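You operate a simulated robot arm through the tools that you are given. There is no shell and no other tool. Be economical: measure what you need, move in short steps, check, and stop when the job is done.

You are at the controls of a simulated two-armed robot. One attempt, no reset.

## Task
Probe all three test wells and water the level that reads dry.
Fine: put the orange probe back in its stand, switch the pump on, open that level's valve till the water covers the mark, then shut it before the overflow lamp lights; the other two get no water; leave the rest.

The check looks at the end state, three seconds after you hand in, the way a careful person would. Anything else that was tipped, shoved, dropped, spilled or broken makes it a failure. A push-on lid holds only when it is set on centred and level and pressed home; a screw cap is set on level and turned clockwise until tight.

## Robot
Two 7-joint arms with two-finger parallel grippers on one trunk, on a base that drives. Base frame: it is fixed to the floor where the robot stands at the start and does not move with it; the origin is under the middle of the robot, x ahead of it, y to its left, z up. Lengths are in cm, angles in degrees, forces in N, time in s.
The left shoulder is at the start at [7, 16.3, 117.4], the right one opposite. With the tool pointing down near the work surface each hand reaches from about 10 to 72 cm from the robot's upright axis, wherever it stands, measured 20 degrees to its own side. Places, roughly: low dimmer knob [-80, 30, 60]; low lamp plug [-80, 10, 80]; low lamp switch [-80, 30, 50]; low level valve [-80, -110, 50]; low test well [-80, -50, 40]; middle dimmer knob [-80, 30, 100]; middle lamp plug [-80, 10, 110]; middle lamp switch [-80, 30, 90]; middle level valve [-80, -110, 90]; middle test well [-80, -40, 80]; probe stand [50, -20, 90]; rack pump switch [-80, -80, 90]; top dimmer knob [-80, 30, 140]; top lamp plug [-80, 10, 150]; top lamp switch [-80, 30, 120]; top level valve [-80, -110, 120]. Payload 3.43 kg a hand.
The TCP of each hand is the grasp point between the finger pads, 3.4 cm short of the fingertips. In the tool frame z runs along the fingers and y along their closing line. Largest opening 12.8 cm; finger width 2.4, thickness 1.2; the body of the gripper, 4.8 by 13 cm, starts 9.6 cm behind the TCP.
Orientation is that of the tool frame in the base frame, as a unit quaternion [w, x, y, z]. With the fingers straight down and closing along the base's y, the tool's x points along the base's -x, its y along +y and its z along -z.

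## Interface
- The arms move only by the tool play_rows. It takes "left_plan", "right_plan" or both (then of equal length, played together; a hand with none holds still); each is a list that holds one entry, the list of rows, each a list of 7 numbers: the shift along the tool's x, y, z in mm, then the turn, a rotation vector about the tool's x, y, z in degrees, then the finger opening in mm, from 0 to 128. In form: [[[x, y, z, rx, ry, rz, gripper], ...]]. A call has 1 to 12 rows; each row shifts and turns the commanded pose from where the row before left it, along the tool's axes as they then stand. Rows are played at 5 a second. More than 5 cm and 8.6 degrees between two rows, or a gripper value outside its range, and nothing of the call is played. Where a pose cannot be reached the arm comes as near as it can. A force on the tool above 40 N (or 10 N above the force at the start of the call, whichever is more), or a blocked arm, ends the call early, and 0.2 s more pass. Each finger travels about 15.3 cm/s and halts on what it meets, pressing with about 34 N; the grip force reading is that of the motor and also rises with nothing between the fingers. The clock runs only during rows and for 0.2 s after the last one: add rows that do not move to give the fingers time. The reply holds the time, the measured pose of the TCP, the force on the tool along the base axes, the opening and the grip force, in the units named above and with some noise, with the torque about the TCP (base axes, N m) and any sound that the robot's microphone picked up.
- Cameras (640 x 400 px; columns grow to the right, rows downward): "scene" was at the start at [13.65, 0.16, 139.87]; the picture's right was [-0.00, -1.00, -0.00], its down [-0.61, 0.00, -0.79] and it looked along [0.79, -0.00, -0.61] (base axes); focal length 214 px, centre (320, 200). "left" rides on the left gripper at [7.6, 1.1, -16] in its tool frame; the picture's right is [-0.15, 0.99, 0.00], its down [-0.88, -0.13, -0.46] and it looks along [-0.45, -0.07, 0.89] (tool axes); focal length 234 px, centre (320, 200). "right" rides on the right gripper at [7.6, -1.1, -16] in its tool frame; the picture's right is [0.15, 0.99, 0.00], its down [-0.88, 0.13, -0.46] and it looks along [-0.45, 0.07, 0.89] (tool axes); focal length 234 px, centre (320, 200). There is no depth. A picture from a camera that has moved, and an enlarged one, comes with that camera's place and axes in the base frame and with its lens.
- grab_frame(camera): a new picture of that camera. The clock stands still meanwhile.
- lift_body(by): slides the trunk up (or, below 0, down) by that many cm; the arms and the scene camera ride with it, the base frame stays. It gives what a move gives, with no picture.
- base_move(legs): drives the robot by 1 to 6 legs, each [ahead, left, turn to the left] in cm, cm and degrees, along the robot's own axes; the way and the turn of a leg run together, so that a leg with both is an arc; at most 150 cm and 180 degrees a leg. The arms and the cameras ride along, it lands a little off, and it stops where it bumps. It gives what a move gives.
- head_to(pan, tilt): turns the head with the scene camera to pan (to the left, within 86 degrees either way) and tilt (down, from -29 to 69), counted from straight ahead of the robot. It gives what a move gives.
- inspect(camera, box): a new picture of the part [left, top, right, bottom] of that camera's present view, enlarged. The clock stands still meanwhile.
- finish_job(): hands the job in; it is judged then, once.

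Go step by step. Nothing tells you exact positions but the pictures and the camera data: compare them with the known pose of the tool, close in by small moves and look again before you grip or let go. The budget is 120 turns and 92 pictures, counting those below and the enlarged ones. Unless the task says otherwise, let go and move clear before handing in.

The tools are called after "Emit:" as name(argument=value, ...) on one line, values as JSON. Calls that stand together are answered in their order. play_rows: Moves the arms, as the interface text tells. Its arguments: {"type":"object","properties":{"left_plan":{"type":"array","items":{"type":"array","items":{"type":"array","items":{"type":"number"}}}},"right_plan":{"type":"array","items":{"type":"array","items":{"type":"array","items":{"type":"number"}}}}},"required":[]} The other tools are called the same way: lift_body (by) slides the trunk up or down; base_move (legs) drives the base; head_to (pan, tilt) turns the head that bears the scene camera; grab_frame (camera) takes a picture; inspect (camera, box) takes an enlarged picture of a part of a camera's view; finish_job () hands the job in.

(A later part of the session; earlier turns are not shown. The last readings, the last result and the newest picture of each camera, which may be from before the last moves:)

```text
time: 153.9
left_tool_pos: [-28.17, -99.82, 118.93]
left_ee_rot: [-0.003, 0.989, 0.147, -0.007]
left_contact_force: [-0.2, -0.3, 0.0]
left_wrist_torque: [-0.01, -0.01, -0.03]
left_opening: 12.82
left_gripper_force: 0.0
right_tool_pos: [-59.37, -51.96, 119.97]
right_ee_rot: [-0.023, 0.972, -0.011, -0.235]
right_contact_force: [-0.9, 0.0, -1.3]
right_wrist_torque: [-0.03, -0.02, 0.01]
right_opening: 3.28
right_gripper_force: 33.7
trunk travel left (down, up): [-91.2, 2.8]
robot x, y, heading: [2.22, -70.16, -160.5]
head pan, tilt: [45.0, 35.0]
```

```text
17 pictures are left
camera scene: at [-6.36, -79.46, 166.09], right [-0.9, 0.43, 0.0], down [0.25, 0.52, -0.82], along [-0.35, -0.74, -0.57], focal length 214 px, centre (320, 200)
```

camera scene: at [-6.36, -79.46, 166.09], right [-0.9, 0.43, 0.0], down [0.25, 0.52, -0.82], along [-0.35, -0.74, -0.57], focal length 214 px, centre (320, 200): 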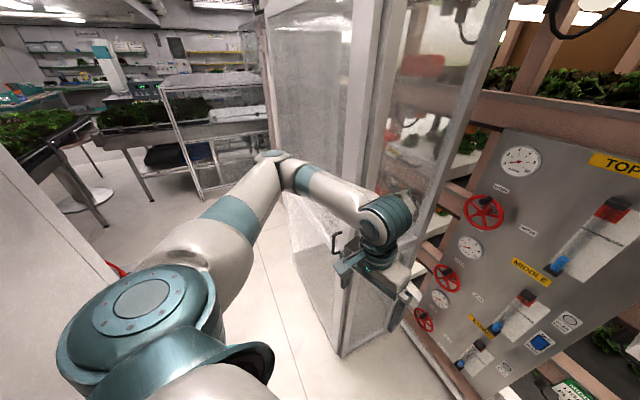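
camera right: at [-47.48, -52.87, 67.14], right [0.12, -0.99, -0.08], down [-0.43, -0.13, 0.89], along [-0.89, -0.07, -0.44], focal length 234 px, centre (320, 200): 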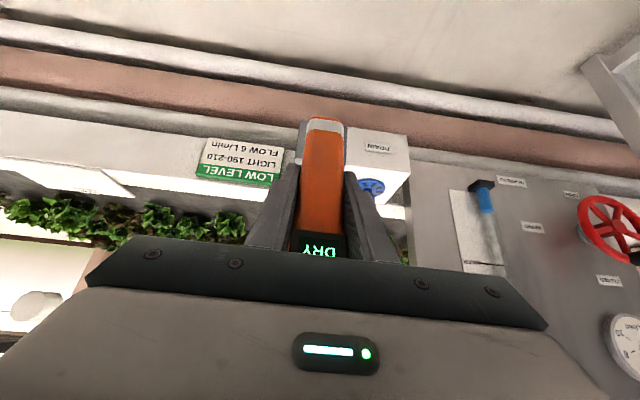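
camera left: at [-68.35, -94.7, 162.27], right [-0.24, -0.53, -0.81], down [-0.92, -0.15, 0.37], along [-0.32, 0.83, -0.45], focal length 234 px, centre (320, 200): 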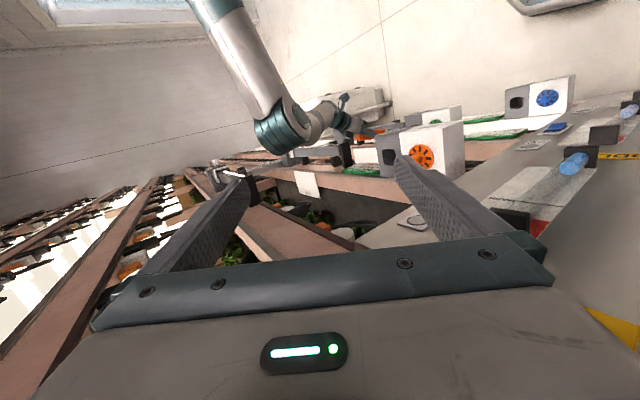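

Emit:
base_move(legs=[[0, 0, 10]])

Emit:
play_rows(right_plan=[[[0, -40, 0, 0, 0, 0, 20], [0, -40, 0, 0, 0, 0, 20], [0, 0, 0, 2.3, 0, 4.5, 20], [0, 0, 0, 2.3, 0, 4.5, 20], [0, 0, 0, 0, -5, 0, 20], [0, 0, 0, 0, -5, 0, 20], [-17, 0, -24, 0, 0, 0, 20], [-17, 0, -24, 0, 0, 0, 20], [-17, 0, -24, 0, 0, 0, 20], [0, 0, 0, 0, 0, 0, 20]]])

```text
time: 155.0
left_tool_pos: [-22.71, -104.54, 118.93]
left_ee_rot: [-0.002, 0.972, 0.234, -0.007]
left_contact_force: [0.1, 0.2, 0.2]
left_wrist_torque: [-0.05, -0.03, -0.01]
left_opening: 12.79
left_gripper_force: 0.0
right_tool_pos: [-61.58, -62.78, 119.97]
right_ee_rot: [0.0, 0.969, 0.073, -0.236]
right_contact_force: [-0.5, 0.9, -0.5]
right_wrist_torque: [0.0, 0.04, -0.01]
right_opening: 3.3
right_gripper_force: 34.2
trunk travel left (down, up): [-91.2, 2.8]
robot x, y, heading: [2.3, -70.33, -150.8]
head pan, tilt: [45.0, 35.0]
```

```text
time: 157.4
left_tool_pos: [-22.56, -104.64, 118.93]
left_ee_rot: [-0.001, 0.972, 0.233, -0.008]
left_contact_force: [-0.5, 0.1, -0.1]
left_wrist_torque: [0.02, 0.0, 0.01]
left_opening: 12.83
left_gripper_force: 0.0
right_tool_pos: [-61.64, -53.6, 126.91]
right_ee_rot: [-0.032, 0.954, -0.025, -0.298]
right_contact_force: [0.5, 0.4, -0.7]
right_wrist_torque: [-0.01, -0.03, 0.01]
right_opening: 3.3
right_gripper_force: 34.2
trunk travel left (down, up): [-91.2, 2.8]
robot x, y, heading: [2.45, -69.87, -150.7]
head pan, tilt: [45.0, 35.0]
stopped in row 10 (right hand): the arm was blocked; the commanded pose is now the measured one
```

Emit:
lift_body(by=2.6)

Emit:
play_rows(right_plan=[[[0, -35, 0, 0, 0, 0, 20], [0, -35, 0, 0, 0, 0, 20], [0, 0, 0, 2, -1.5, -2, 20], [-15, 0, -20, 0, 0, 0, 20], [-15, 0, -20, 0, 0, 0, 20], [0, 0, 0, 0, 0, 0, 20]]])

```text
time: 158.1
left_tool_pos: [-22.54, -104.79, 121.51]
left_ee_rot: [-0.002, 0.973, 0.233, -0.008]
left_contact_force: [0.0, -0.2, 0.8]
left_wrist_torque: [-0.02, -0.03, 0.01]
left_opening: 12.81
left_gripper_force: 0.1
right_tool_pos: [-61.76, -53.49, 129.7]
right_ee_rot: [-0.032, 0.953, -0.025, -0.299]
right_contact_force: [-0.2, -1.0, -0.7]
right_wrist_torque: [-0.02, 0.0, -0.01]
right_opening: 3.32
right_gripper_force: 33.6
trunk travel left (down, up): [-93.8, 0.2]
robot x, y, heading: [2.16, -69.92, -150.6]
head pan, tilt: [45.0, 35.0]
```

```text
time: 159.5
left_tool_pos: [-22.72, -104.57, 121.56]
left_ee_rot: [-0.002, 0.972, 0.234, -0.008]
left_contact_force: [-0.1, -0.3, 0.1]
left_wrist_torque: [-0.02, 0.0, 0.0]
left_opening: 12.79
left_gripper_force: 0.1
right_tool_pos: [-61.53, -46.97, 134.96]
right_ee_rot: [-0.054, 0.949, -0.011, -0.311]
right_contact_force: [-0.5, -0.5, -1.6]
right_wrist_torque: [-0.01, -0.02, -0.01]
right_opening: 3.31
right_gripper_force: 34.2
trunk travel left (down, up): [-93.8, 0.2]
robot x, y, heading: [2.26, -70.18, -150.5]
head pan, tilt: [45.0, 35.0]
```

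Emit:
play_rows(right_plan=[[[0, 0, 0, -6.2, 0, 0.8, 20], [0, 0, 0, 0, 0, 0, 20]]])

Emit:
base_move(legs=[[15, 0, 0]])

Emit:
grab_frame(camera="right")

```text
time: 160.1
left_tool_pos: [-22.75, -104.55, 121.54]
left_ee_rot: [-0.002, 0.972, 0.234, -0.008]
left_contact_force: [0.0, -0.9, 0.3]
left_wrist_torque: [0.0, -0.03, 0.01]
left_opening: 12.79
left_gripper_force: 0.0
right_tool_pos: [-61.53, -47.02, 135.12]
right_ee_rot: [0.0, 0.95, -0.001, -0.311]
right_contact_force: [-1.1, -0.3, -1.0]
right_wrist_torque: [-0.01, 0.0, 0.03]
right_opening: 3.32
right_gripper_force: 33.7
trunk travel left (down, up): [-93.8, 0.2]
robot x, y, heading: [2.21, -69.8, -150.3]
head pan, tilt: [45.0, 35.0]
```

```text
time: 161.5
left_tool_pos: [-35.19, -111.9, 121.63]
left_ee_rot: [-0.002, 0.972, 0.234, -0.009]
left_contact_force: [0.4, 0.1, 0.8]
left_wrist_torque: [-0.01, 0.02, 0.02]
left_opening: 12.8
left_gripper_force: 0.0
right_tool_pos: [-74.05, -54.29, 135.12]
right_ee_rot: [0.0, 0.95, 0.0, -0.313]
right_contact_force: [-0.1, -0.4, -1.3]
right_wrist_torque: [-0.03, 0.0, 0.01]
right_opening: 3.31
right_gripper_force: 34.0
trunk travel left (down, up): [-93.8, 0.2]
robot x, y, heading: [-10.55, -77.53, -150.7]
head pan, tilt: [45.0, 35.0]
```

```text
16 pictures are left
camera right: at [-58.51, -53.19, 143.43], right [0.12, -0.99, -0.09], down [-0.44, -0.13, 0.89], along [-0.89, -0.07, -0.45], focal length 234 px, centre (320, 200)
```

right: 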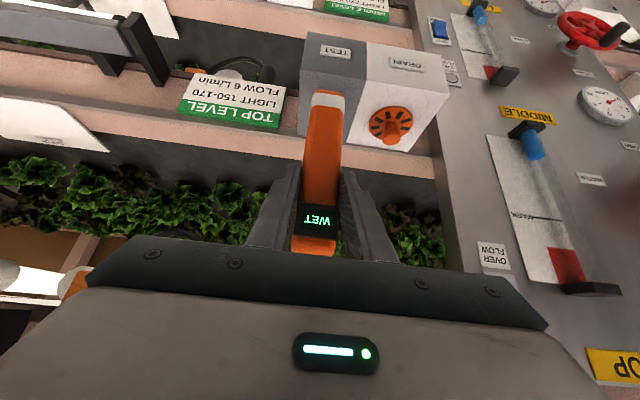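

Emit:
base_move(legs=[[3.9, -2.2, 0]])

Emit:
inspect(camera="right", box=[270, 30, 390, 120])

```text
time: 162.4
left_tool_pos: [-38.9, -112.13, 121.66]
left_ee_rot: [-0.003, 0.972, 0.234, -0.011]
left_contact_force: [0.7, -0.1, 0.6]
left_wrist_torque: [-0.01, 0.09, 0.02]
left_opening: 12.79
left_gripper_force: 0.0
right_tool_pos: [-77.87, -54.7, 135.47]
right_ee_rot: [0.0, 0.949, 0.001, -0.315]
right_contact_force: [0.8, -0.3, -1.2]
right_wrist_torque: [0.02, 0.01, -0.02]
right_opening: 3.31
right_gripper_force: 34.4
trunk travel left (down, up): [-93.8, 0.2]
robot x, y, heading: [-14.86, -77.42, -150.6]
head pan, tilt: [45.0, 35.0]
```

```text
4.44 times, centred on (330, 75) of right
camera zoom: at [-62.2, -53.51, 143.76], right [0.12, -0.99, -0.09], down [-0.43, -0.13, 0.89], along [-0.89, -0.07, -0.44], focal length 1041 px, centre (276, 756)
```

zoom: 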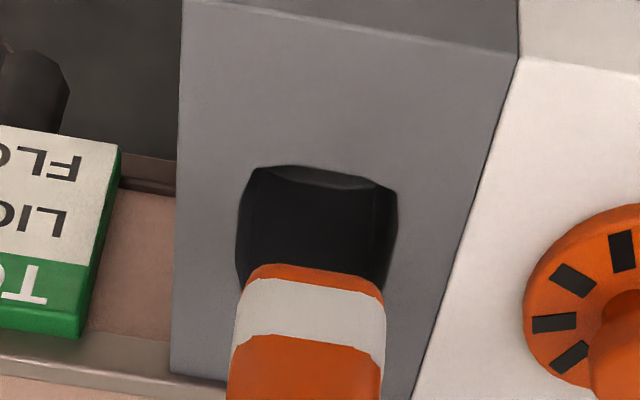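

Emit:
play_rows(right_plan=[[[-8, 2.7, 6, 0, 0, 0, 20], [0, 0, 0, 0, 0, 0, 20]]])

Emit:
lift_body(by=-3.2)

Emit:
inspect(camera="right", box=[270, 50, 390, 140])

```text
time: 163.0
left_tool_pos: [-39.37, -112.18, 121.58]
left_ee_rot: [-0.002, 0.972, 0.236, -0.007]
left_contact_force: [0.4, -0.3, 0.3]
left_wrist_torque: [0.0, 0.04, -0.01]
left_opening: 12.79
left_gripper_force: 0.1
right_tool_pos: [-79.44, -54.96, 135.21]
right_ee_rot: [-0.001, 0.949, 0.0, -0.314]
right_contact_force: [0.3, -0.1, -0.9]
right_wrist_torque: [0.01, -0.04, -0.01]
right_opening: 3.3
right_gripper_force: 34.3
trunk travel left (down, up): [-93.8, 0.2]
robot x, y, heading: [-15.06, -77.32, -150.3]
head pan, tilt: [45.0, 35.0]
```

```text
time: 163.8
left_tool_pos: [-39.7, -112.05, 118.41]
left_ee_rot: [-0.001, 0.972, 0.235, -0.007]
left_contact_force: [0.8, -0.3, -0.4]
left_wrist_torque: [0.01, -0.03, 0.01]
left_opening: 12.81
left_gripper_force: 0.1
right_tool_pos: [-79.53, -54.9, 131.88]
right_ee_rot: [0.0, 0.95, 0.001, -0.313]
right_contact_force: [-0.3, 0.1, -0.5]
right_wrist_torque: [0.0, -0.02, -0.03]
right_opening: 3.31
right_gripper_force: 33.8
trunk travel left (down, up): [-90.6, 3.4]
robot x, y, heading: [-14.85, -77.6, -150.4]
head pan, tilt: [45.0, 35.0]
```

```text
4.44 times, centred on (330, 95) of right
camera zoom: at [-64.09, -53.76, 140.23], right [0.12, -0.99, -0.09], down [-0.44, -0.13, 0.89], along [-0.89, -0.07, -0.45], focal length 1041 px, centre (276, 667)
```

zoom: 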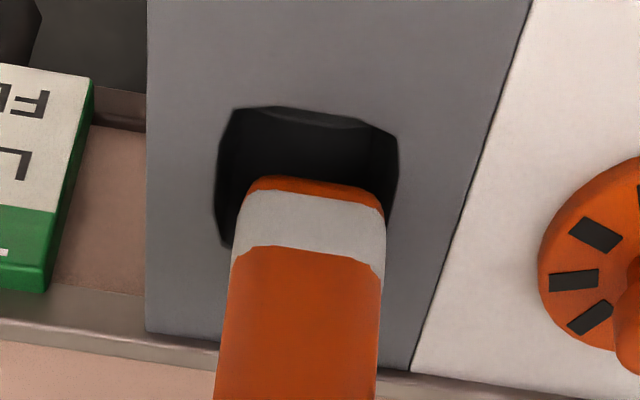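

Emit:
play_rows(right_plan=[[[3.2, -1.5, -2.4, 0, 0, 0, 20], [0, 0, 0, 0, 0, 0, 20]]])

Emit:
lift_body(by=-1.2)

Emit:
inspect(camera="right", box=[270, 50, 390, 140])

```text
time: 164.4
left_tool_pos: [-39.67, -112.03, 118.3]
left_ee_rot: [-0.002, 0.972, 0.235, -0.007]
left_contact_force: [0.5, 0.4, 0.7]
left_wrist_torque: [0.01, 0.02, 0.0]
left_opening: 12.82
left_gripper_force: 0.0
right_tool_pos: [-79.21, -54.68, 131.86]
right_ee_rot: [0.0, 0.95, 0.001, -0.312]
right_contact_force: [-0.2, 0.4, -0.3]
right_wrist_torque: [0.02, -0.03, 0.03]
right_opening: 3.3
right_gripper_force: 33.8
trunk travel left (down, up): [-90.6, 3.4]
robot x, y, heading: [-15.15, -77.43, -150.2]
head pan, tilt: [45.0, 35.0]
```

```text
time: 165.0
left_tool_pos: [-39.81, -112.12, 117.21]
left_ee_rot: [-0.002, 0.972, 0.235, -0.007]
left_contact_force: [-0.5, 0.0, -0.1]
left_wrist_torque: [0.0, 0.01, -0.02]
left_opening: 12.82
left_gripper_force: 0.1
right_tool_pos: [-79.27, -54.71, 130.54]
right_ee_rot: [0.0, 0.95, 0.001, -0.312]
right_contact_force: [0.6, -0.2, -0.5]
right_wrist_torque: [0.02, -0.01, 0.01]
right_opening: 3.33
right_gripper_force: 33.7
trunk travel left (down, up): [-89.4, 4.6]
robot x, y, heading: [-15.31, -77.19, -150.3]
head pan, tilt: [45.0, 35.0]
```

```text
4.44 times, centred on (330, 95) of right
camera zoom: at [-63.76, -53.63, 138.98], right [0.12, -0.99, -0.09], down [-0.44, -0.13, 0.89], along [-0.89, -0.07, -0.45], focal length 1041 px, centre (276, 667)
```

zoom: 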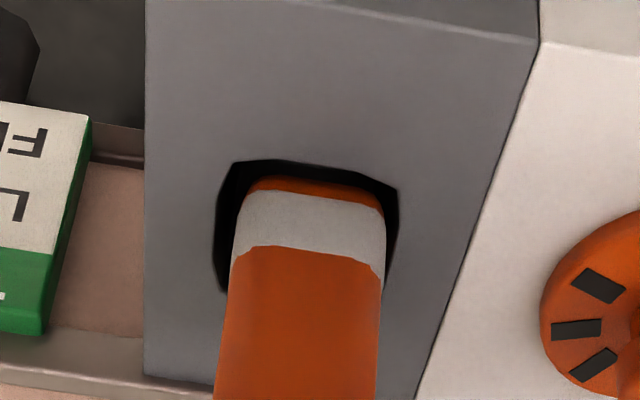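

Emit:
lift_body(by=-1.2)

Emit:
lift_body(by=-1.5)

```text
time: 165.6
left_tool_pos: [-39.72, -112.13, 115.89]
left_ee_rot: [-0.003, 0.972, 0.235, -0.008]
left_contact_force: [0.7, 0.0, -0.1]
left_wrist_torque: [0.02, 0.02, 0.01]
left_opening: 12.79
left_gripper_force: 0.0
right_tool_pos: [-79.26, -54.81, 129.51]
right_ee_rot: [-0.002, 0.95, -0.001, -0.312]
right_contact_force: [-1.2, -0.1, -1.1]
right_wrist_torque: [-0.01, -0.03, 0.0]
right_opening: 3.28
right_gripper_force: 33.8
trunk travel left (down, up): [-88.2, 5.8]
robot x, y, heading: [-14.86, -77.32, -150.4]
head pan, tilt: [45.0, 35.0]
```

```text
time: 166.2
left_tool_pos: [-39.66, -112.19, 114.41]
left_ee_rot: [-0.002, 0.972, 0.235, -0.008]
left_contact_force: [-0.5, -0.1, -0.5]
left_wrist_torque: [-0.04, 0.0, -0.02]
left_opening: 12.79
left_gripper_force: 0.0
right_tool_pos: [-79.31, -54.72, 127.89]
right_ee_rot: [-0.001, 0.95, 0.0, -0.313]
right_contact_force: [-0.2, 0.3, -1.3]
right_wrist_torque: [0.0, -0.02, -0.01]
right_opening: 3.29
right_gripper_force: 34.1
trunk travel left (down, up): [-86.7, 7.3]
robot x, y, heading: [-14.88, -77.15, -150.5]
head pan, tilt: [45.0, 35.0]
```

Emit:
lift_body(by=-1.6)

Emit:
play_rows(right_plan=[[[0, 0, 0, 0, 0, 0, 20], [0, 0, 0, 0, 0, 0, 20], [0, 0, 0, 0, 0, 0, 20], [0, 0, 0, 0, 0, 0, 20], [0, 0, 0, 0, 0, 0, 20], [0, 0, 0, 0, 0, 0, 20], [0, 0, 0, 0, 0, 0, 20], [0, 0, 0, 0, 0, 0, 20], [0, 0, 0, 0, 0, 0, 20], [0, 0, 0, 0, 0, 0, 20], [0, 0, 0, 0, 0, 0, 20], [0, 0, 0, 0, 0, 0, 20]]])

Emit:
play_rows(right_plan=[[[0, 0, 0, 0, 0, 0, 20], [0, 0, 0, 0, 0, 0, 20], [0, 0, 0, 0, 0, 0, 20], [0, 0, 0, 0, 0, 0, 20], [0, 0, 0, 0, 0, 0, 20], [0, 0, 0, 0, 0, 0, 20], [0, 0, 0, 0, 0, 0, 20], [0, 0, 0, 0, 0, 0, 20], [0, 0, 0, 0, 0, 0, 20], [0, 0, 0, 0, 0, 0, 20]]])

Emit:
inspect(camera="right", box=[250, 100, 410, 270])

```text
time: 166.8
left_tool_pos: [-39.6, -112.14, 112.92]
left_ee_rot: [-0.002, 0.972, 0.236, -0.008]
left_contact_force: [-0.5, 0.5, -0.5]
left_wrist_torque: [0.0, 0.02, -0.01]
left_opening: 12.78
left_gripper_force: 0.1
right_tool_pos: [-79.35, -54.69, 126.37]
right_ee_rot: [-0.001, 0.95, 0.0, -0.312]
right_contact_force: [-0.5, 0.3, 0.1]
right_wrist_torque: [0.02, -0.06, -0.04]
right_opening: 3.3
right_gripper_force: 33.8
trunk travel left (down, up): [-85.1, 8.9]
robot x, y, heading: [-15.42, -77.37, -150.7]
head pan, tilt: [45.0, 35.0]
```

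```text
time: 169.4
left_tool_pos: [-39.69, -112.17, 112.75]
left_ee_rot: [-0.002, 0.972, 0.235, -0.008]
left_contact_force: [-0.2, -0.7, 0.1]
left_wrist_torque: [0.02, -0.04, 0.01]
left_opening: 12.82
left_gripper_force: 0.1
right_tool_pos: [-79.27, -54.8, 126.27]
right_ee_rot: [0.0, 0.95, 0.0, -0.312]
right_contact_force: [-0.2, -0.2, -1.7]
right_wrist_torque: [0.01, -0.02, 0.0]
right_opening: 3.32
right_gripper_force: 34.2
trunk travel left (down, up): [-85.1, 8.9]
robot x, y, heading: [-15.03, -77.38, -150.3]
head pan, tilt: [45.0, 35.0]
```

```text
time: 171.6
left_tool_pos: [-39.78, -112.04, 112.72]
left_ee_rot: [-0.001, 0.972, 0.235, -0.008]
left_contact_force: [-0.1, 0.0, 0.3]
left_wrist_torque: [0.0, 0.02, 0.01]
left_opening: 12.79
left_gripper_force: 0.0
right_tool_pos: [-79.31, -54.65, 126.34]
right_ee_rot: [0.0, 0.95, 0.0, -0.312]
right_contact_force: [0.4, 0.5, -0.8]
right_wrist_torque: [0.01, -0.04, 0.0]
right_opening: 3.3
right_gripper_force: 34.1
trunk travel left (down, up): [-85.1, 8.9]
robot x, y, heading: [-14.9, -77.18, -150.3]
head pan, tilt: [45.0, 35.0]
```

```text
2.35 times, centred on (330, 185) of right
camera zoom: at [-63.75, -53.6, 134.68], right [0.12, -0.99, -0.09], down [-0.44, -0.13, 0.89], along [-0.89, -0.07, -0.45], focal length 551 px, centre (296, 235)
```

zoom: 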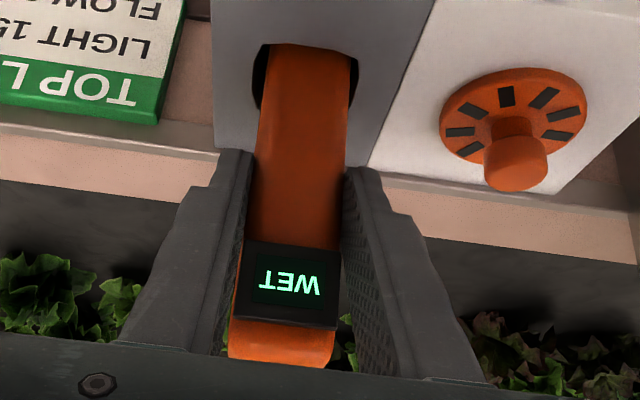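

Top reads WET; I press a touch deeper and hold to be certain it registers, then lift out.

Emit:
lift_body(by=-0.7)

Emit:
play_rows(right_plan=[[[0, 0, 0, 0, 0, 0, 20], [0, 0, 0, 0, 0, 0, 20], [0, 0, 0, 0, 0, 0, 20], [0, 0, 0, 0, 0, 0, 20], [0, 0, 0, 0, 0, 0, 20], [0, 0, 0, 0, 0, 0, 20], [0, 0, 0, 0, 0, 0, 20], [0, 0, 0, 0, 0, 0, 20], [0, 0, 0, 0, 0, 0, 20], [0, 0, 0, 0, 0, 0, 20], [0, 0, 0, 0, 0, 0, 20], [0, 0, 0, 0, 0, 0, 20]]])

Emit:
play_rows(right_plan=[[[0, 0, 0, 0, 0, 0, 20], [0, 0, 0, 0, 0, 0, 20], [0, 0, 0, 0, 0, 0, 20], [0, 0, 0, 0, 0, 0, 20], [0, 0, 0, 0, 0, 0, 20], [0, 0, 0, 0, 0, 0, 20], [0, 0, 0, 0, 0, 0, 20], [0, 0, 0, 0, 0, 0, 20]]])

Emit:
inspect(camera="right", box=[280, 190, 370, 250])

Emit:
lift_body(by=9.4)

```text
time: 172.2
left_tool_pos: [-39.43, -112.09, 112.3]
left_ee_rot: [-0.002, 0.972, 0.234, -0.008]
left_contact_force: [-0.2, 0.0, 0.6]
left_wrist_torque: [-0.03, 0.03, -0.04]
left_opening: 12.81
left_gripper_force: 0.0
right_tool_pos: [-79.16, -54.66, 126.1]
right_ee_rot: [-0.002, 0.948, 0.0, -0.317]
right_contact_force: [-1.3, 2.4, 27.2]
right_wrist_torque: [0.08, 0.85, -0.04]
right_opening: 3.33
right_gripper_force: 34.5
trunk travel left (down, up): [-84.4, 9.6]
robot x, y, heading: [-15.08, -77.56, -150.2]
head pan, tilt: [45.0, 35.0]
```

```text
time: 174.8
left_tool_pos: [-39.5, -112.22, 112.24]
left_ee_rot: [-0.002, 0.972, 0.235, -0.009]
left_contact_force: [0.8, 1.5, -0.1]
left_wrist_torque: [0.01, 0.04, -0.04]
left_opening: 12.79
left_gripper_force: 0.0
right_tool_pos: [-78.96, -54.68, 125.65]
right_ee_rot: [-0.001, 0.949, 0.001, -0.314]
right_contact_force: [-1.2, 1.5, 27.5]
right_wrist_torque: [0.17, 0.44, -0.03]
right_opening: 3.31
right_gripper_force: 34.1
trunk travel left (down, up): [-84.4, 9.6]
robot x, y, heading: [-14.85, -77.41, -150.4]
head pan, tilt: [45.0, 35.0]
```

```text
time: 176.6
left_tool_pos: [-39.49, -112.21, 112.26]
left_ee_rot: [-0.002, 0.972, 0.235, -0.008]
left_contact_force: [0.5, -0.3, 0.6]
left_wrist_torque: [0.0, -0.01, -0.03]
left_opening: 12.8
left_gripper_force: 0.1
right_tool_pos: [-78.88, -54.74, 125.82]
right_ee_rot: [0.0, 0.95, 0.001, -0.313]
right_contact_force: [1.0, 0.7, 22.5]
right_wrist_torque: [0.06, 0.06, -0.01]
right_opening: 3.3
right_gripper_force: 33.8
trunk travel left (down, up): [-84.4, 9.6]
robot x, y, heading: [-14.98, -77.1, -150.3]
head pan, tilt: [45.0, 35.0]
```

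```text
6.67 times, centred on (325, 220) of right
camera zoom: at [-63.46, -53.68, 134.11], right [0.12, -0.99, -0.09], down [-0.44, -0.13, 0.89], along [-0.89, -0.07, -0.45], focal length 1561 px, centre (287, 67)
```

zoom: 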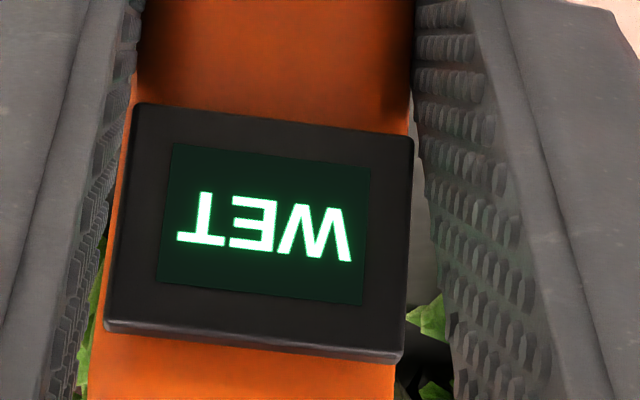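

```text
time: 177.9
left_tool_pos: [-39.6, -112.02, 121.54]
left_ee_rot: [-0.002, 0.972, 0.236, -0.008]
left_contact_force: [-0.2, -0.5, 0.7]
left_wrist_torque: [0.01, 0.06, 0.01]
left_opening: 12.81
left_gripper_force: 0.2
right_tool_pos: [-79.26, -54.69, 135.13]
right_ee_rot: [-0.001, 0.95, 0.0, -0.312]
right_contact_force: [0.5, 0.5, -1.0]
right_wrist_torque: [-0.02, -0.01, 0.0]
right_opening: 3.32
right_gripper_force: 34.0
trunk travel left (down, up): [-93.8, 0.2]
robot x, y, heading: [-15.28, -77.53, -150.7]
head pan, tilt: [45.0, 35.0]
```

All three read: middle DRY, top and low WET. Now I take the probe back to its stand: back off, cross the aisle, turn in stages.

Emit:
base_move(legs=[[-13.9, 7.9, 0], [-37.9, -67, 0], [0, 0, -100]])

```text
time: 187.2
left_tool_pos: [-30.99, 29.18, 121.58]
left_ee_rot: [-0.006, 0.813, -0.582, -0.004]
left_contact_force: [0.4, 0.3, 1.0]
left_wrist_torque: [-0.05, 0.0, -0.01]
left_opening: 12.79
left_gripper_force: 0.0
right_tool_pos: [31.4, 60.01, 135.09]
right_ee_rot: [0.237, -0.622, 0.718, 0.204]
right_contact_force: [0.2, 0.8, -1.1]
right_wrist_torque: [0.02, 0.01, -0.01]
right_opening: 3.32
right_gripper_force: 34.2
trunk travel left (down, up): [-93.8, 0.2]
robot x, y, heading: [-0.16, 0.02, 111.4]
head pan, tilt: [45.0, 35.0]
```

Emit:
base_move(legs=[[0, 0, -26], [4.2, 20.4, 0], [0, 0, -15], [-3.4, 9.4, 0], [0, 0, -41]])

Emit:
lift_body(by=-25)

```text
time: 193.7
left_tool_pos: [-5.99, 40.2, 121.51]
left_ee_rot: [0.007, -0.235, 0.972, -0.001]
left_contact_force: [-0.4, -0.1, -0.2]
left_wrist_torque: [0.01, -0.02, -0.02]
left_opening: 12.82
left_gripper_force: 0.1
right_tool_pos: [33.65, -17.1, 135.13]
right_ee_rot: [0.313, -0.001, 0.95, 0.0]
right_contact_force: [0.3, 0.2, -1.5]
right_wrist_torque: [0.0, 0.0, 0.02]
right_opening: 3.33
right_gripper_force: 34.3
trunk travel left (down, up): [-93.8, 0.2]
robot x, y, heading: [-30.46, 5.62, 29.6]
head pan, tilt: [45.0, 35.0]
```

```text
time: 196.3
left_tool_pos: [-5.9, 40.06, 96.39]
left_ee_rot: [0.007, -0.235, 0.972, -0.002]
left_contact_force: [0.8, 0.5, -0.1]
left_wrist_torque: [0.02, 0.0, 0.04]
left_opening: 12.8
left_gripper_force: 0.0
right_tool_pos: [33.56, -17.26, 110.02]
right_ee_rot: [0.312, -0.001, 0.95, 0.0]
right_contact_force: [-0.2, 1.1, -0.2]
right_wrist_torque: [0.03, 0.01, -0.01]
right_opening: 3.33
right_gripper_force: 33.9
trunk travel left (down, up): [-68.8, 25.2]
robot x, y, heading: [-30.65, 5.37, 29.4]
head pan, tilt: [45.0, 35.0]
```

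Emit:
base_move(legs=[[11.3, -5.4, 0]])

Emit:
inspect(camera="right", box=[250, 20, 410, 140])

```text
time: 197.5
left_tool_pos: [6.6, 41.08, 96.62]
left_ee_rot: [0.008, -0.234, 0.972, -0.002]
left_contact_force: [0.4, -0.6, 0.7]
left_wrist_torque: [-0.01, -0.01, 0.04]
left_opening: 12.81
left_gripper_force: 0.1
right_tool_pos: [45.97, -16.44, 110.16]
right_ee_rot: [0.313, 0.0, 0.95, 0.0]
right_contact_force: [0.1, 0.0, -0.3]
right_wrist_torque: [0.0, 0.03, 0.0]
right_opening: 3.3
right_gripper_force: 33.7
trunk travel left (down, up): [-68.8, 25.2]
robot x, y, heading: [-18.25, 5.98, 29.6]
head pan, tilt: [45.0, 35.0]
```

```text
3.33 times, centred on (330, 80) of right
camera zoom: at [30.35, -17.52, 118.42], right [-0.12, 0.99, -0.09], down [0.44, 0.13, 0.89], along [0.89, 0.07, -0.45], focal length 781 px, centre (287, 600)
```

zoom: 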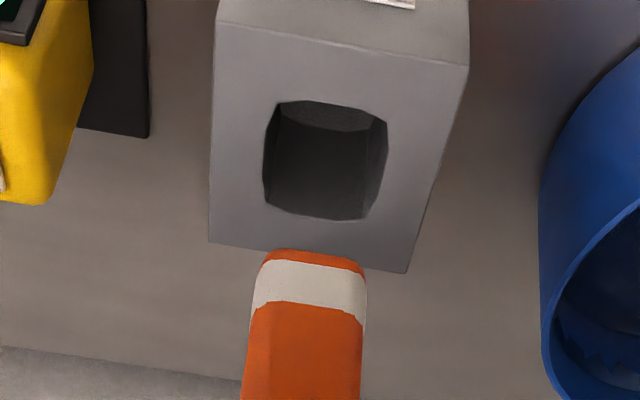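

Emit:
play_rows(right_plan=[[[0, 3, 0, 0, 0, 0, 20], [0, 0, 0, 0, 0, 0, 20]]])

Emit:
lift_body(by=-5.2)

Emit:
inspect(camera="right", box=[270, 50, 390, 140])

```text
time: 198.1
left_tool_pos: [6.6, 41.13, 96.45]
left_ee_rot: [0.007, -0.234, 0.972, -0.002]
left_contact_force: [-0.4, -0.6, -0.3]
left_wrist_torque: [0.03, 0.0, 0.04]
left_opening: 12.81
left_gripper_force: 0.0
right_tool_pos: [46.08, -16.1, 110.05]
right_ee_rot: [0.313, 0.0, 0.95, 0.0]
right_contact_force: [0.7, -0.6, -0.7]
right_wrist_torque: [0.01, 0.01, 0.02]
right_opening: 3.33
right_gripper_force: 33.8
trunk travel left (down, up): [-68.8, 25.2]
robot x, y, heading: [-18.31, 6.33, 29.6]
head pan, tilt: [45.0, 35.0]
```

```text
time: 199.1
left_tool_pos: [6.56, 41.15, 91.36]
left_ee_rot: [0.008, -0.234, 0.972, -0.002]
left_contact_force: [0.3, 0.0, -0.1]
left_wrist_torque: [0.03, -0.01, -0.01]
left_opening: 12.81
left_gripper_force: 0.0
right_tool_pos: [45.94, -16.11, 104.92]
right_ee_rot: [0.313, 0.0, 0.95, 0.0]
right_contact_force: [-0.6, 0.3, -0.9]
right_wrist_torque: [0.01, 0.02, -0.06]
right_opening: 3.33
right_gripper_force: 33.5
trunk travel left (down, up): [-63.6, 30.4]
robot x, y, heading: [-18.14, 6.12, 29.4]
head pan, tilt: [45.0, 35.0]
```

```text
4.44 times, centred on (330, 95) of right
camera zoom: at [30.4, -17.24, 113.22], right [-0.12, 0.99, -0.09], down [0.44, 0.13, 0.89], along [0.89, 0.07, -0.45], focal length 1041 px, centre (276, 667)
```

zoom: 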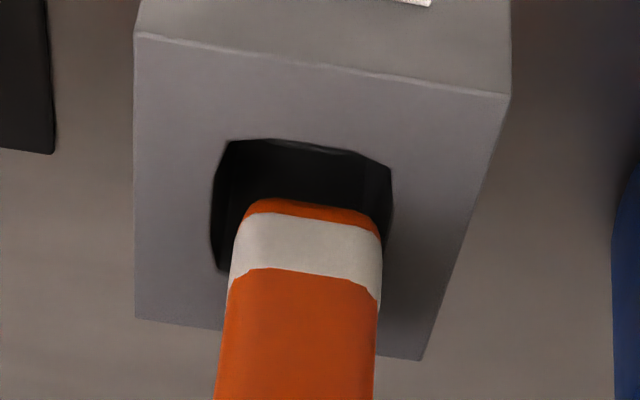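

Alignment matches the successful entries. I lower further in steps.

Emit:
lift_body(by=-1.4)

Emit:
lift_body(by=-1.2)

```text
time: 199.7
left_tool_pos: [6.24, 41.04, 90.03]
left_ee_rot: [0.008, -0.234, 0.972, -0.002]
left_contact_force: [0.6, -0.1, 0.0]
left_wrist_torque: [0.03, -0.02, 0.0]
left_opening: 12.79
left_gripper_force: 0.0
right_tool_pos: [45.81, -16.13, 103.83]
right_ee_rot: [0.316, 0.0, 0.949, -0.001]
right_contact_force: [-6.4, -2.2, 28.6]
right_wrist_torque: [-0.02, -0.63, -0.09]
right_opening: 3.35
right_gripper_force: 33.6
trunk travel left (down, up): [-62.2, 31.8]
robot x, y, heading: [-18.11, 6.33, 29.6]
head pan, tilt: [45.0, 35.0]
```

```text
time: 200.3
left_tool_pos: [6.32, 41.14, 88.83]
left_ee_rot: [0.009, -0.234, 0.972, -0.002]
left_contact_force: [0.4, -0.2, 0.0]
left_wrist_torque: [0.02, -0.01, 0.02]
left_opening: 12.79
left_gripper_force: 0.0
right_tool_pos: [45.79, -16.08, 102.43]
right_ee_rot: [0.312, 0.0, 0.95, 0.0]
right_contact_force: [-5.3, 1.3, 22.4]
right_wrist_torque: [0.13, -0.51, 0.04]
right_opening: 3.33
right_gripper_force: 34.1
trunk travel left (down, up): [-61.0, 33.0]
robot x, y, heading: [-17.78, 6.42, 29.5]
head pan, tilt: [45.0, 35.0]
```

Back rim contact; lift, shift 5 mm toward me and retry.

Emit:
lift_body(by=1.6)

Emit:
play_rows(right_plan=[[[4.4, 0, -3.3, 0, 0, 0, 20], [0, 0, 0, 0, 0, 0, 20]]])

Emit:
lift_body(by=-1.3)

Emit:
inspect(camera="right", box=[270, 60, 390, 150])

```text
time: 200.9
left_tool_pos: [6.44, 41.16, 90.31]
left_ee_rot: [0.008, -0.234, 0.972, -0.002]
left_contact_force: [-0.8, 0.6, -0.3]
left_wrist_torque: [-0.01, 0.0, 0.0]
left_opening: 12.78
left_gripper_force: 0.0
right_tool_pos: [45.97, -15.96, 103.73]
right_ee_rot: [0.311, 0.0, 0.95, 0.0]
right_contact_force: [0.2, 0.6, -0.4]
right_wrist_torque: [0.0, 0.02, 0.03]
right_opening: 3.32
right_gripper_force: 34.1
trunk travel left (down, up): [-62.6, 31.4]
robot x, y, heading: [-18.46, 6.36, 29.7]
head pan, tilt: [45.0, 35.0]
```

```text
time: 201.5
left_tool_pos: [6.48, 41.11, 90.3]
left_ee_rot: [0.009, -0.233, 0.972, -0.001]
left_contact_force: [-0.3, 0.1, 1.2]
left_wrist_torque: [-0.02, -0.01, 0.01]
left_opening: 12.79
left_gripper_force: 0.0
right_tool_pos: [45.61, -16.09, 103.86]
right_ee_rot: [0.312, 0.0, 0.95, -0.001]
right_contact_force: [0.4, 0.2, -1.4]
right_wrist_torque: [0.0, 0.01, -0.03]
right_opening: 3.35
right_gripper_force: 34.8
trunk travel left (down, up): [-62.6, 31.4]
robot x, y, heading: [-18.02, 6.22, 29.6]
head pan, tilt: [45.0, 35.0]
```

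```text
time: 202.1
left_tool_pos: [6.49, 41.14, 88.99]
left_ee_rot: [0.009, -0.234, 0.972, -0.002]
left_contact_force: [-0.1, -0.8, -1.0]
left_wrist_torque: [-0.04, -0.01, -0.01]
left_opening: 12.79
left_gripper_force: 0.1
right_tool_pos: [45.59, -16.16, 102.62]
right_ee_rot: [0.312, 0.0, 0.95, 0.0]
right_contact_force: [0.2, -0.4, -1.3]
right_wrist_torque: [-0.01, 0.01, 0.01]
right_opening: 3.34
right_gripper_force: 33.7
trunk travel left (down, up): [-61.3, 32.7]
robot x, y, heading: [-17.74, 6.51, 29.2]
head pan, tilt: [45.0, 35.0]
```

```text
4.44 times, centred on (330, 105) of right
camera zoom: at [29.88, -17.32, 110.93], right [-0.12, 0.99, -0.09], down [0.44, 0.13, 0.89], along [0.89, 0.07, -0.45], focal length 1041 px, centre (276, 622)
```

zoom: 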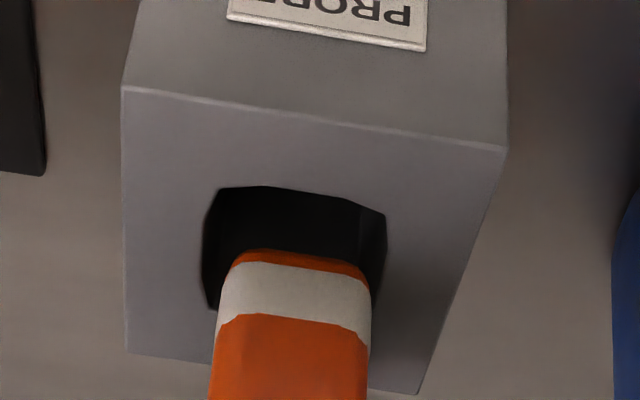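

Emit:
play_rows(right_plan=[[[8, 0, -6, 0, 0, 0, 20], [0, 0, 0, 0, 0, 0, 20]]])

Emit:
lift_body(by=-1.0)

Emit:
inspect(camera="right", box=[270, 60, 390, 150])

```text
time: 202.7
left_tool_pos: [6.56, 41.11, 89.02]
left_ee_rot: [0.007, -0.234, 0.972, -0.002]
left_contact_force: [0.7, 0.9, 0.8]
left_wrist_torque: [-0.01, 0.03, 0.02]
left_opening: 12.78
left_gripper_force: 0.1
right_tool_pos: [44.41, -16.26, 102.51]
right_ee_rot: [0.312, 0.001, 0.95, 0.0]
right_contact_force: [0.6, 0.4, -0.3]
right_wrist_torque: [-0.01, 0.06, 0.0]
right_opening: 3.31
right_gripper_force: 33.5
trunk travel left (down, up): [-61.3, 32.7]
robot x, y, heading: [-17.84, 6.77, 29.7]
head pan, tilt: [45.0, 35.0]
```

```text
time: 203.3
left_tool_pos: [6.41, 41.11, 87.98]
left_ee_rot: [0.007, -0.234, 0.972, -0.002]
left_contact_force: [0.3, -0.7, 0.2]
left_wrist_torque: [0.0, 0.02, 0.0]
left_opening: 12.8
left_gripper_force: 0.1
right_tool_pos: [44.46, -16.08, 101.52]
right_ee_rot: [0.312, 0.001, 0.95, -0.001]
right_contact_force: [0.6, 0.2, -1.6]
right_wrist_torque: [0.02, 0.01, -0.01]
right_opening: 3.36
right_gripper_force: 34.0
trunk travel left (down, up): [-60.3, 33.7]
robot x, y, heading: [-18.43, 6.1, 29.6]
head pan, tilt: [45.0, 35.0]
```

```text
4.44 times, centred on (330, 105) of right
camera zoom: at [28.86, -17.27, 109.92], right [-0.12, 0.99, -0.09], down [0.44, 0.13, 0.89], along [0.89, 0.07, -0.45], focal length 1041 px, centre (276, 622)
```

zoom: 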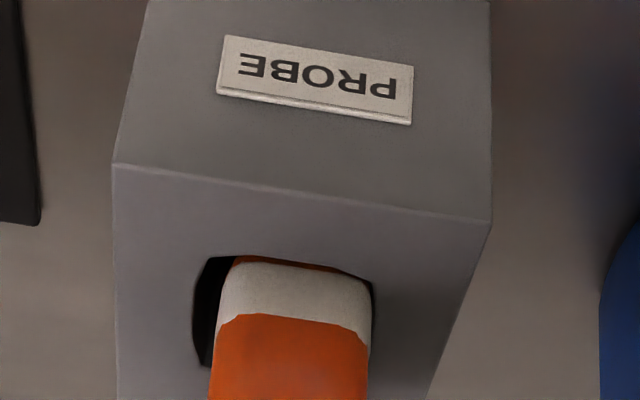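

It's in. Nudge sideways to centre and lower home.

Emit:
play_rows(right_plan=[[[-2, -2, 1.5, 0, 0, 0, 20], [0, 0, 0, 0, 0, 0, 20]]])

Emit:
lift_body(by=-2)

Emit:
lift_body(by=-1.5)

```text
time: 203.9
left_tool_pos: [6.54, 41.08, 88.05]
left_ee_rot: [0.007, -0.235, 0.972, -0.002]
left_contact_force: [-0.3, -0.4, 0.8]
left_wrist_torque: [0.01, -0.01, 0.03]
left_opening: 12.78
left_gripper_force: 0.1
right_tool_pos: [44.65, -16.3, 101.54]
right_ee_rot: [0.312, 0.0, 0.95, 0.0]
right_contact_force: [-0.3, -0.6, -1.0]
right_wrist_torque: [0.0, -0.02, 0.01]
right_opening: 3.33
right_gripper_force: 33.9
trunk travel left (down, up): [-60.3, 33.7]
robot x, y, heading: [-18.05, 6.07, 29.4]
head pan, tilt: [45.0, 35.0]
```

```text
time: 204.6
left_tool_pos: [6.56, 41.13, 85.94]
left_ee_rot: [0.007, -0.235, 0.972, -0.002]
left_contact_force: [-0.2, 0.5, 0.7]
left_wrist_torque: [-0.02, 0.01, 0.0]
left_opening: 12.8
left_gripper_force: 0.1
right_tool_pos: [44.69, -16.31, 99.65]
right_ee_rot: [0.313, -0.001, 0.95, 0.001]
right_contact_force: [-0.2, 0.3, -1.0]
right_wrist_torque: [-0.03, 0.06, -0.01]
right_opening: 3.34
right_gripper_force: 33.8
trunk travel left (down, up): [-58.3, 35.7]
robot x, y, heading: [-18.4, 6.01, 29.4]
head pan, tilt: [45.0, 35.0]
```

```text
time: 205.2
left_tool_pos: [6.49, 41.05, 84.64]
left_ee_rot: [0.007, -0.234, 0.972, -0.001]
left_contact_force: [-0.6, 0.8, 0.2]
left_wrist_torque: [0.0, 0.01, 0.0]
left_opening: 12.82
left_gripper_force: 0.0
right_tool_pos: [44.66, -16.35, 98.09]
right_ee_rot: [0.313, 0.0, 0.95, 0.0]
right_contact_force: [1.9, 0.7, -0.4]
right_wrist_torque: [0.03, -0.06, 0.02]
right_opening: 3.33
right_gripper_force: 34.4
trunk travel left (down, up): [-56.8, 37.2]
robot x, y, heading: [-17.89, 6.66, 29.5]
head pan, tilt: [45.0, 35.0]
```

Emit:
lift_body(by=-0.8)

Emit:
play_rows(right_plan=[[[0, 0, 0, 0, 0, 0, 36], [0, 0, 0, 0, 0, 0, 42], [0, 0, 0, 0, 0, 0, 55], [0, 0, 0, 0, 0, 0, 60], [0, 0, 0, 0, 0, 0, 60]]])

Emit:
lift_body(by=2.5)

Emit:
grab_frame(camera="right")

```text
time: 205.8
left_tool_pos: [6.6, 41.19, 83.6]
left_ee_rot: [0.007, -0.234, 0.972, -0.002]
left_contact_force: [0.2, -0.2, -0.7]
left_wrist_torque: [0.01, 0.03, -0.01]
left_opening: 12.8
left_gripper_force: 0.1
right_tool_pos: [44.84, -16.25, 97.32]
right_ee_rot: [0.312, 0.001, 0.95, 0.0]
right_contact_force: [6.0, 1.0, -0.7]
right_wrist_torque: [0.06, -0.26, 0.01]
right_opening: 3.34
right_gripper_force: 34.0
trunk travel left (down, up): [-56.0, 38.0]
robot x, y, heading: [-18.06, 6.43, 29.8]
head pan, tilt: [45.0, 35.0]
```

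```text
time: 207.0
left_tool_pos: [6.65, 40.96, 83.74]
left_ee_rot: [0.008, -0.234, 0.972, -0.002]
left_contact_force: [0.1, 1.3, 0.7]
left_wrist_torque: [0.0, 0.0, 0.01]
left_opening: 12.78
left_gripper_force: 0.2
right_tool_pos: [44.63, -16.24, 97.41]
right_ee_rot: [0.313, 0.0, 0.95, -0.001]
right_contact_force: [0.6, -0.2, -0.7]
right_wrist_torque: [0.02, -0.01, 0.01]
right_opening: 5.97
right_gripper_force: 0.1
trunk travel left (down, up): [-56.0, 38.0]
robot x, y, heading: [-18.38, 6.57, 29.6]
head pan, tilt: [45.0, 35.0]
```

```text
time: 207.7
left_tool_pos: [6.63, 40.97, 86.19]
left_ee_rot: [0.007, -0.234, 0.972, -0.002]
left_contact_force: [0.7, -0.4, 0.4]
left_wrist_torque: [0.0, 0.01, 0.04]
left_opening: 12.78
left_gripper_force: 0.1
right_tool_pos: [44.64, -16.24, 99.81]
right_ee_rot: [0.312, 0.0, 0.95, -0.001]
right_contact_force: [0.7, 1.1, -0.3]
right_wrist_torque: [-0.01, -0.01, 0.0]
right_opening: 5.99
right_gripper_force: 0.0
trunk travel left (down, up): [-58.5, 35.5]
robot x, y, heading: [-18.04, 6.21, 29.3]
head pan, tilt: [45.0, 35.0]
```

```text
6 pictures are left
camera right: at [29.1, -17.4, 108.13], right [-0.12, 0.99, -0.09], down [0.44, 0.13, 0.89], along [0.89, 0.07, -0.45], focal length 234 px, centre (320, 200)
```

right: 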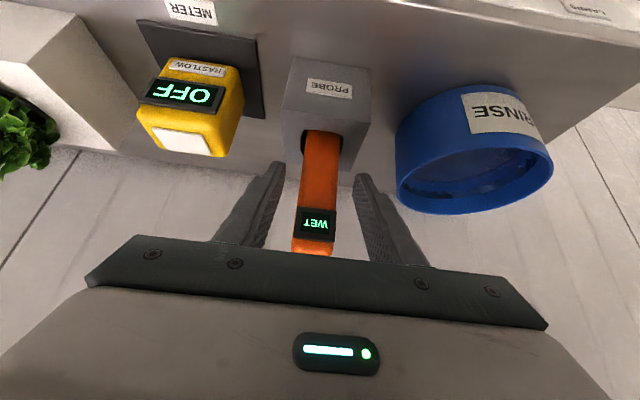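

The probe stands in its stand as at the start. I back off, retract the right hand, and prepare the left hand pointing forward for the pump and valve.

Emit:
base_move(legs=[[-13, 7.4, 0]])

Emit:
play_rows(left_plan=[[[-40, 0, 0, 0, 0, 0, 60], [-40, 0, 0, 0, 0, 0, 30], [-40, 0, 0, 0, 0, 0, 0], [-40, 0, 0, 0, 0, 0, 0], [-40, 0, 0, 0, 0, 0, 0], [0, 0, 0, 0, -8, 0, 0], [0, 0, 0, 0, -8, 0, 0], [0, 0, 0, 0, -8, 0, 0], [0, 0, 0, 0, -8, 0, 0], [0, 0, 0, 0, -8, 0, 0], [0, 0, 0, 0, -8, 0, 0], [0, 0, 0, 0, 0, 0, 0]]], right_plan=[[[37, 15, -28, 0, 0, 0, 60], [37, 15, -28, 0, 0, 0, 60], [37, 15, -28, 0, 0, 0, 60], [37, 15, -28, 0, 0, 0, 60], [0, 0, 0, 0, 0, 0, 60], [0, 0, 0, 0, 0, 0, 60], [0, 0, 0, 0, 0, 0, 60], [0, 0, 0, 0, 0, 0, 60], [0, 0, 0, 0, 0, 0, 60], [0, 0, 0, 0, 0, 0, 60], [0, 0, 0, 0, 0, 0, 60], [0, 0, 0, 0, 0, 0, 60]]])

```text
time: 209.1
left_tool_pos: [-8.42, 41.11, 86.2]
left_ee_rot: [0.008, -0.235, 0.972, -0.001]
left_contact_force: [-0.7, 0.3, 0.8]
left_wrist_torque: [-0.01, 0.0, 0.01]
left_opening: 12.8
left_gripper_force: 0.0
right_tool_pos: [29.73, -16.28, 99.89]
right_ee_rot: [0.313, 0.0, 0.95, 0.0]
right_contact_force: [-0.4, -0.1, 0.5]
right_wrist_torque: [-0.01, -0.01, 0.0]
right_opening: 5.99
right_gripper_force: 0.1
trunk travel left (down, up): [-58.5, 35.5]
robot x, y, heading: [-33.39, 6.36, 29.5]
head pan, tilt: [45.0, 35.0]
```

```text
time: 211.7
left_tool_pos: [9.41, 50.36, 86.47]
left_ee_rot: [0.403, -0.215, 0.885, 0.093]
left_contact_force: [0.0, 0.2, -0.1]
left_wrist_torque: [-0.03, -0.01, -0.02]
left_opening: 0.01
left_gripper_force: 33.3
right_tool_pos: [26.23, -11.99, 105.99]
right_ee_rot: [0.31, -0.001, 0.951, 0.0]
right_contact_force: [-0.2, 0.8, 0.0]
right_wrist_torque: [-0.03, 0.02, 0.0]
right_opening: 6.01
right_gripper_force: 0.1
right hand out of reach, approached as far as the arm can: row 1, 2, 3, 4
trunk travel left (down, up): [-58.5, 35.5]
robot x, y, heading: [-33.24, 6.46, 29.6]
head pan, tilt: [45.0, 35.0]
```

Emit:
play_rows(left_plan=[[[0, 0, 0, 0, -8, 0, 0], [0, 0, 0, 0, -8, 0, 0], [0, 0, 0, 0, -8, 0, 0], [0, 0, 0, 0, -8, 0, 0], [0, 0, 0, 0, -8, 0, 0], [0, 0, 0, 0, 0, 0, 0], [0, 0, 0, 0, 0, 0, 0], [0, 0, 0, 0, 0, 0, 0], [0, 0, 0, 0, 0, 0, 0], [0, 0, 0, 0, 0, 0, 0], [0, 0, 0, 0, 0, 0, 0]]], right_plan=[[[0, 0, 0, -4.2, 0, -5.6, 60], [0, 0, 0, -4.2, 0, -5.6, 60], [0, 0, 0, -4.2, 0, -5.6, 60], [0, 0, 0, -4.2, 0, -5.6, 60], [0, 0, 0, 0, 7, 0, 60], [0, 0, 0, 0, 7, 0, 60], [35, 0, -20, 0, 0, 0, 60], [35, 0, -20, 0, 0, 0, 60], [35, 0, -20, 0, 0, 0, 60], [35, 0, -20, 0, 0, 0, 60], [0, 0, 0, 0, 0, 0, 60]]])

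```text
time: 214.1
left_tool_pos: [9.48, 50.32, 86.39]
left_ee_rot: [0.68, -0.17, 0.694, 0.161]
left_contact_force: [-0.4, 0.3, -0.3]
left_wrist_torque: [0.02, -0.03, 0.0]
left_opening: 0.02
left_gripper_force: 32.4
right_tool_pos: [12.99, -19.32, 108.7]
right_ee_rot: [0.187, -0.238, 0.952, 0.048]
right_contact_force: [-0.4, 0.7, -0.5]
right_wrist_torque: [-0.04, 0.02, -0.02]
right_opening: 6.0
right_gripper_force: 0.0
right hand out of reach, approached as far as the arm can: row 10
trunk travel left (down, up): [-58.5, 35.5]
robot x, y, heading: [-33.07, 6.27, 29.5]
head pan, tilt: [45.0, 35.0]
```

Emit:
base_move(legs=[[0, 0, 45], [8, -28.9, 0], [0, 0, 105.5]])

Emit:
base_move(legs=[[0, 65, 0]])

Emit:
head_to(pan=20, tilt=35)

```text
time: 222.6
left_tool_pos: [-61.23, -11.01, 86.47]
left_ee_rot: [-0.015, 0.715, -0.011, -0.699]
left_contact_force: [-0.2, 0.0, 0.2]
left_wrist_torque: [-0.02, -0.03, 0.01]
left_opening: 0.0
left_gripper_force: 32.7
right_tool_pos: [-30.36, 51.45, 108.78]
right_ee_rot: [0.0, 0.981, -0.011, -0.194]
right_contact_force: [-0.8, 0.3, 0.4]
right_wrist_torque: [0.03, 0.02, 0.02]
right_opening: 5.97
right_gripper_force: 0.1
trunk travel left (down, up): [-58.5, 35.5]
robot x, y, heading: [-2.72, 6.46, -179.8]
head pan, tilt: [45.0, 35.0]
```

```text
time: 226.3
left_tool_pos: [-60.95, -77.61, 86.4]
left_ee_rot: [-0.016, 0.715, -0.011, -0.699]
left_contact_force: [-0.3, -1.1, -0.3]
left_wrist_torque: [0.03, -0.01, 0.0]
left_opening: 0.0
left_gripper_force: 33.2
right_tool_pos: [-30.11, -15.0, 108.69]
right_ee_rot: [-0.001, 0.981, -0.011, -0.194]
right_contact_force: [-0.6, 0.0, 0.2]
right_wrist_torque: [0.04, -0.01, -0.02]
right_opening: 6.0
right_gripper_force: 0.1
trunk travel left (down, up): [-58.5, 35.5]
robot x, y, heading: [-2.76, -59.82, -179.5]
head pan, tilt: [45.0, 35.0]
```

```text
time: 227.2
left_tool_pos: [-61.09, -77.42, 86.43]
left_ee_rot: [-0.015, 0.715, -0.01, -0.699]
left_contact_force: [0.0, 0.3, 0.4]
left_wrist_torque: [0.02, 0.02, 0.01]
left_opening: 0.0
left_gripper_force: 32.6
right_tool_pos: [-30.07, -15.06, 108.77]
right_ee_rot: [-0.001, 0.981, -0.011, -0.194]
right_contact_force: [0.6, 0.2, -0.1]
right_wrist_torque: [0.03, -0.01, -0.02]
right_opening: 6.0
right_gripper_force: 0.1
trunk travel left (down, up): [-58.5, 35.5]
robot x, y, heading: [-2.9, -59.94, -179.9]
head pan, tilt: [20.0, 35.0]
```

Emit:
inspect(camera="scene", box=[220, 120, 420, 245])

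```text
3.20 times, centred on (320, 182) of scene
camera zoom: at [-15.85, -62.99, 133.39], right [-0.35, 0.94, 0.0], down [0.54, 0.2, -0.82], along [-0.77, -0.28, -0.57], focal length 686 px, centre (320, 256)
```

zoom: 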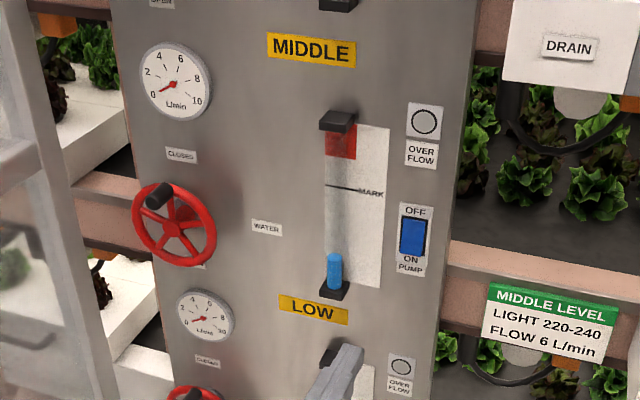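

Calibration is excellent: pump rocker at (-84,-76,88.3), ON half below. Middle tube is at the bottom, lamp off. I approach the ON half with the closed left fingers.

Emit:
base_move(legs=[[16, -1.2, 0]])

Emit:
play_rows(left_plan=[[[0, 0, 0, 0, 0, 0, 0], [0, 0, 0, 0, 0, 0, 0]]])

```text
time: 228.6
left_tool_pos: [-77.07, -76.45, 86.36]
left_ee_rot: [-0.015, 0.715, -0.011, -0.699]
left_contact_force: [0.4, 0.1, 0.1]
left_wrist_torque: [-0.02, 0.03, 0.0]
left_opening: 0.0
left_gripper_force: 32.9
right_tool_pos: [-46.29, -13.84, 108.67]
right_ee_rot: [0.0, 0.981, -0.011, -0.194]
right_contact_force: [0.0, -0.7, 0.0]
right_wrist_torque: [-0.01, 0.0, 0.02]
right_opening: 5.99
right_gripper_force: 0.0
trunk travel left (down, up): [-58.5, 35.5]
robot x, y, heading: [-18.72, -59.23, -179.7]
head pan, tilt: [20.0, 35.0]
```

```text
time: 229.2
left_tool_pos: [-77.0, -76.59, 86.35]
left_ee_rot: [-0.016, 0.715, -0.011, -0.699]
left_contact_force: [0.2, 0.5, 0.5]
left_wrist_torque: [0.03, 0.03, 0.0]
left_opening: 0.0
left_gripper_force: 32.9
right_tool_pos: [-46.07, -13.86, 108.61]
right_ee_rot: [0.0, 0.981, -0.011, -0.194]
right_contact_force: [-0.6, 0.1, -0.1]
right_wrist_torque: [-0.04, -0.02, 0.0]
right_opening: 6.02
right_gripper_force: 0.1
trunk travel left (down, up): [-58.5, 35.5]
robot x, y, heading: [-18.62, -59.13, -179.7]
head pan, tilt: [20.0, 35.0]
```

Emit:
play_rows(left_plan=[[[0, -3, 8, 0, 0, 0, 0], [0, 0, 8, 0, 0, 0, 0], [0, 0, 7, 0, 0, 0, 0], [0, 0, 6, 0, 0, 0, 0], [0, 0, 6, 0, 0, 0, 0], [0, 0, 6, 0, 0, 0, 0]]])

```text
time: 230.4
left_tool_pos: [-79.66, -76.07, 86.36]
left_ee_rot: [-0.015, 0.715, -0.01, -0.699]
left_contact_force: [25.3, -3.4, 4.4]
left_wrist_torque: [0.03, 0.42, 0.24]
left_opening: 0.0
left_gripper_force: 33.2
right_tool_pos: [-45.82, -13.98, 108.78]
right_ee_rot: [0.001, 0.981, -0.009, -0.195]
right_contact_force: [0.3, -0.2, -0.3]
right_wrist_torque: [0.01, -0.02, 0.0]
right_opening: 6.0
right_gripper_force: 0.0
trunk travel left (down, up): [-58.5, 35.5]
robot x, y, heading: [-18.28, -58.93, -179.6]
head pan, tilt: [20.0, 35.0]
stopped in row 5 (left hand): the force on the tool passed its limit (the readings are from after the stop); the commanded pose is now the measured one
```

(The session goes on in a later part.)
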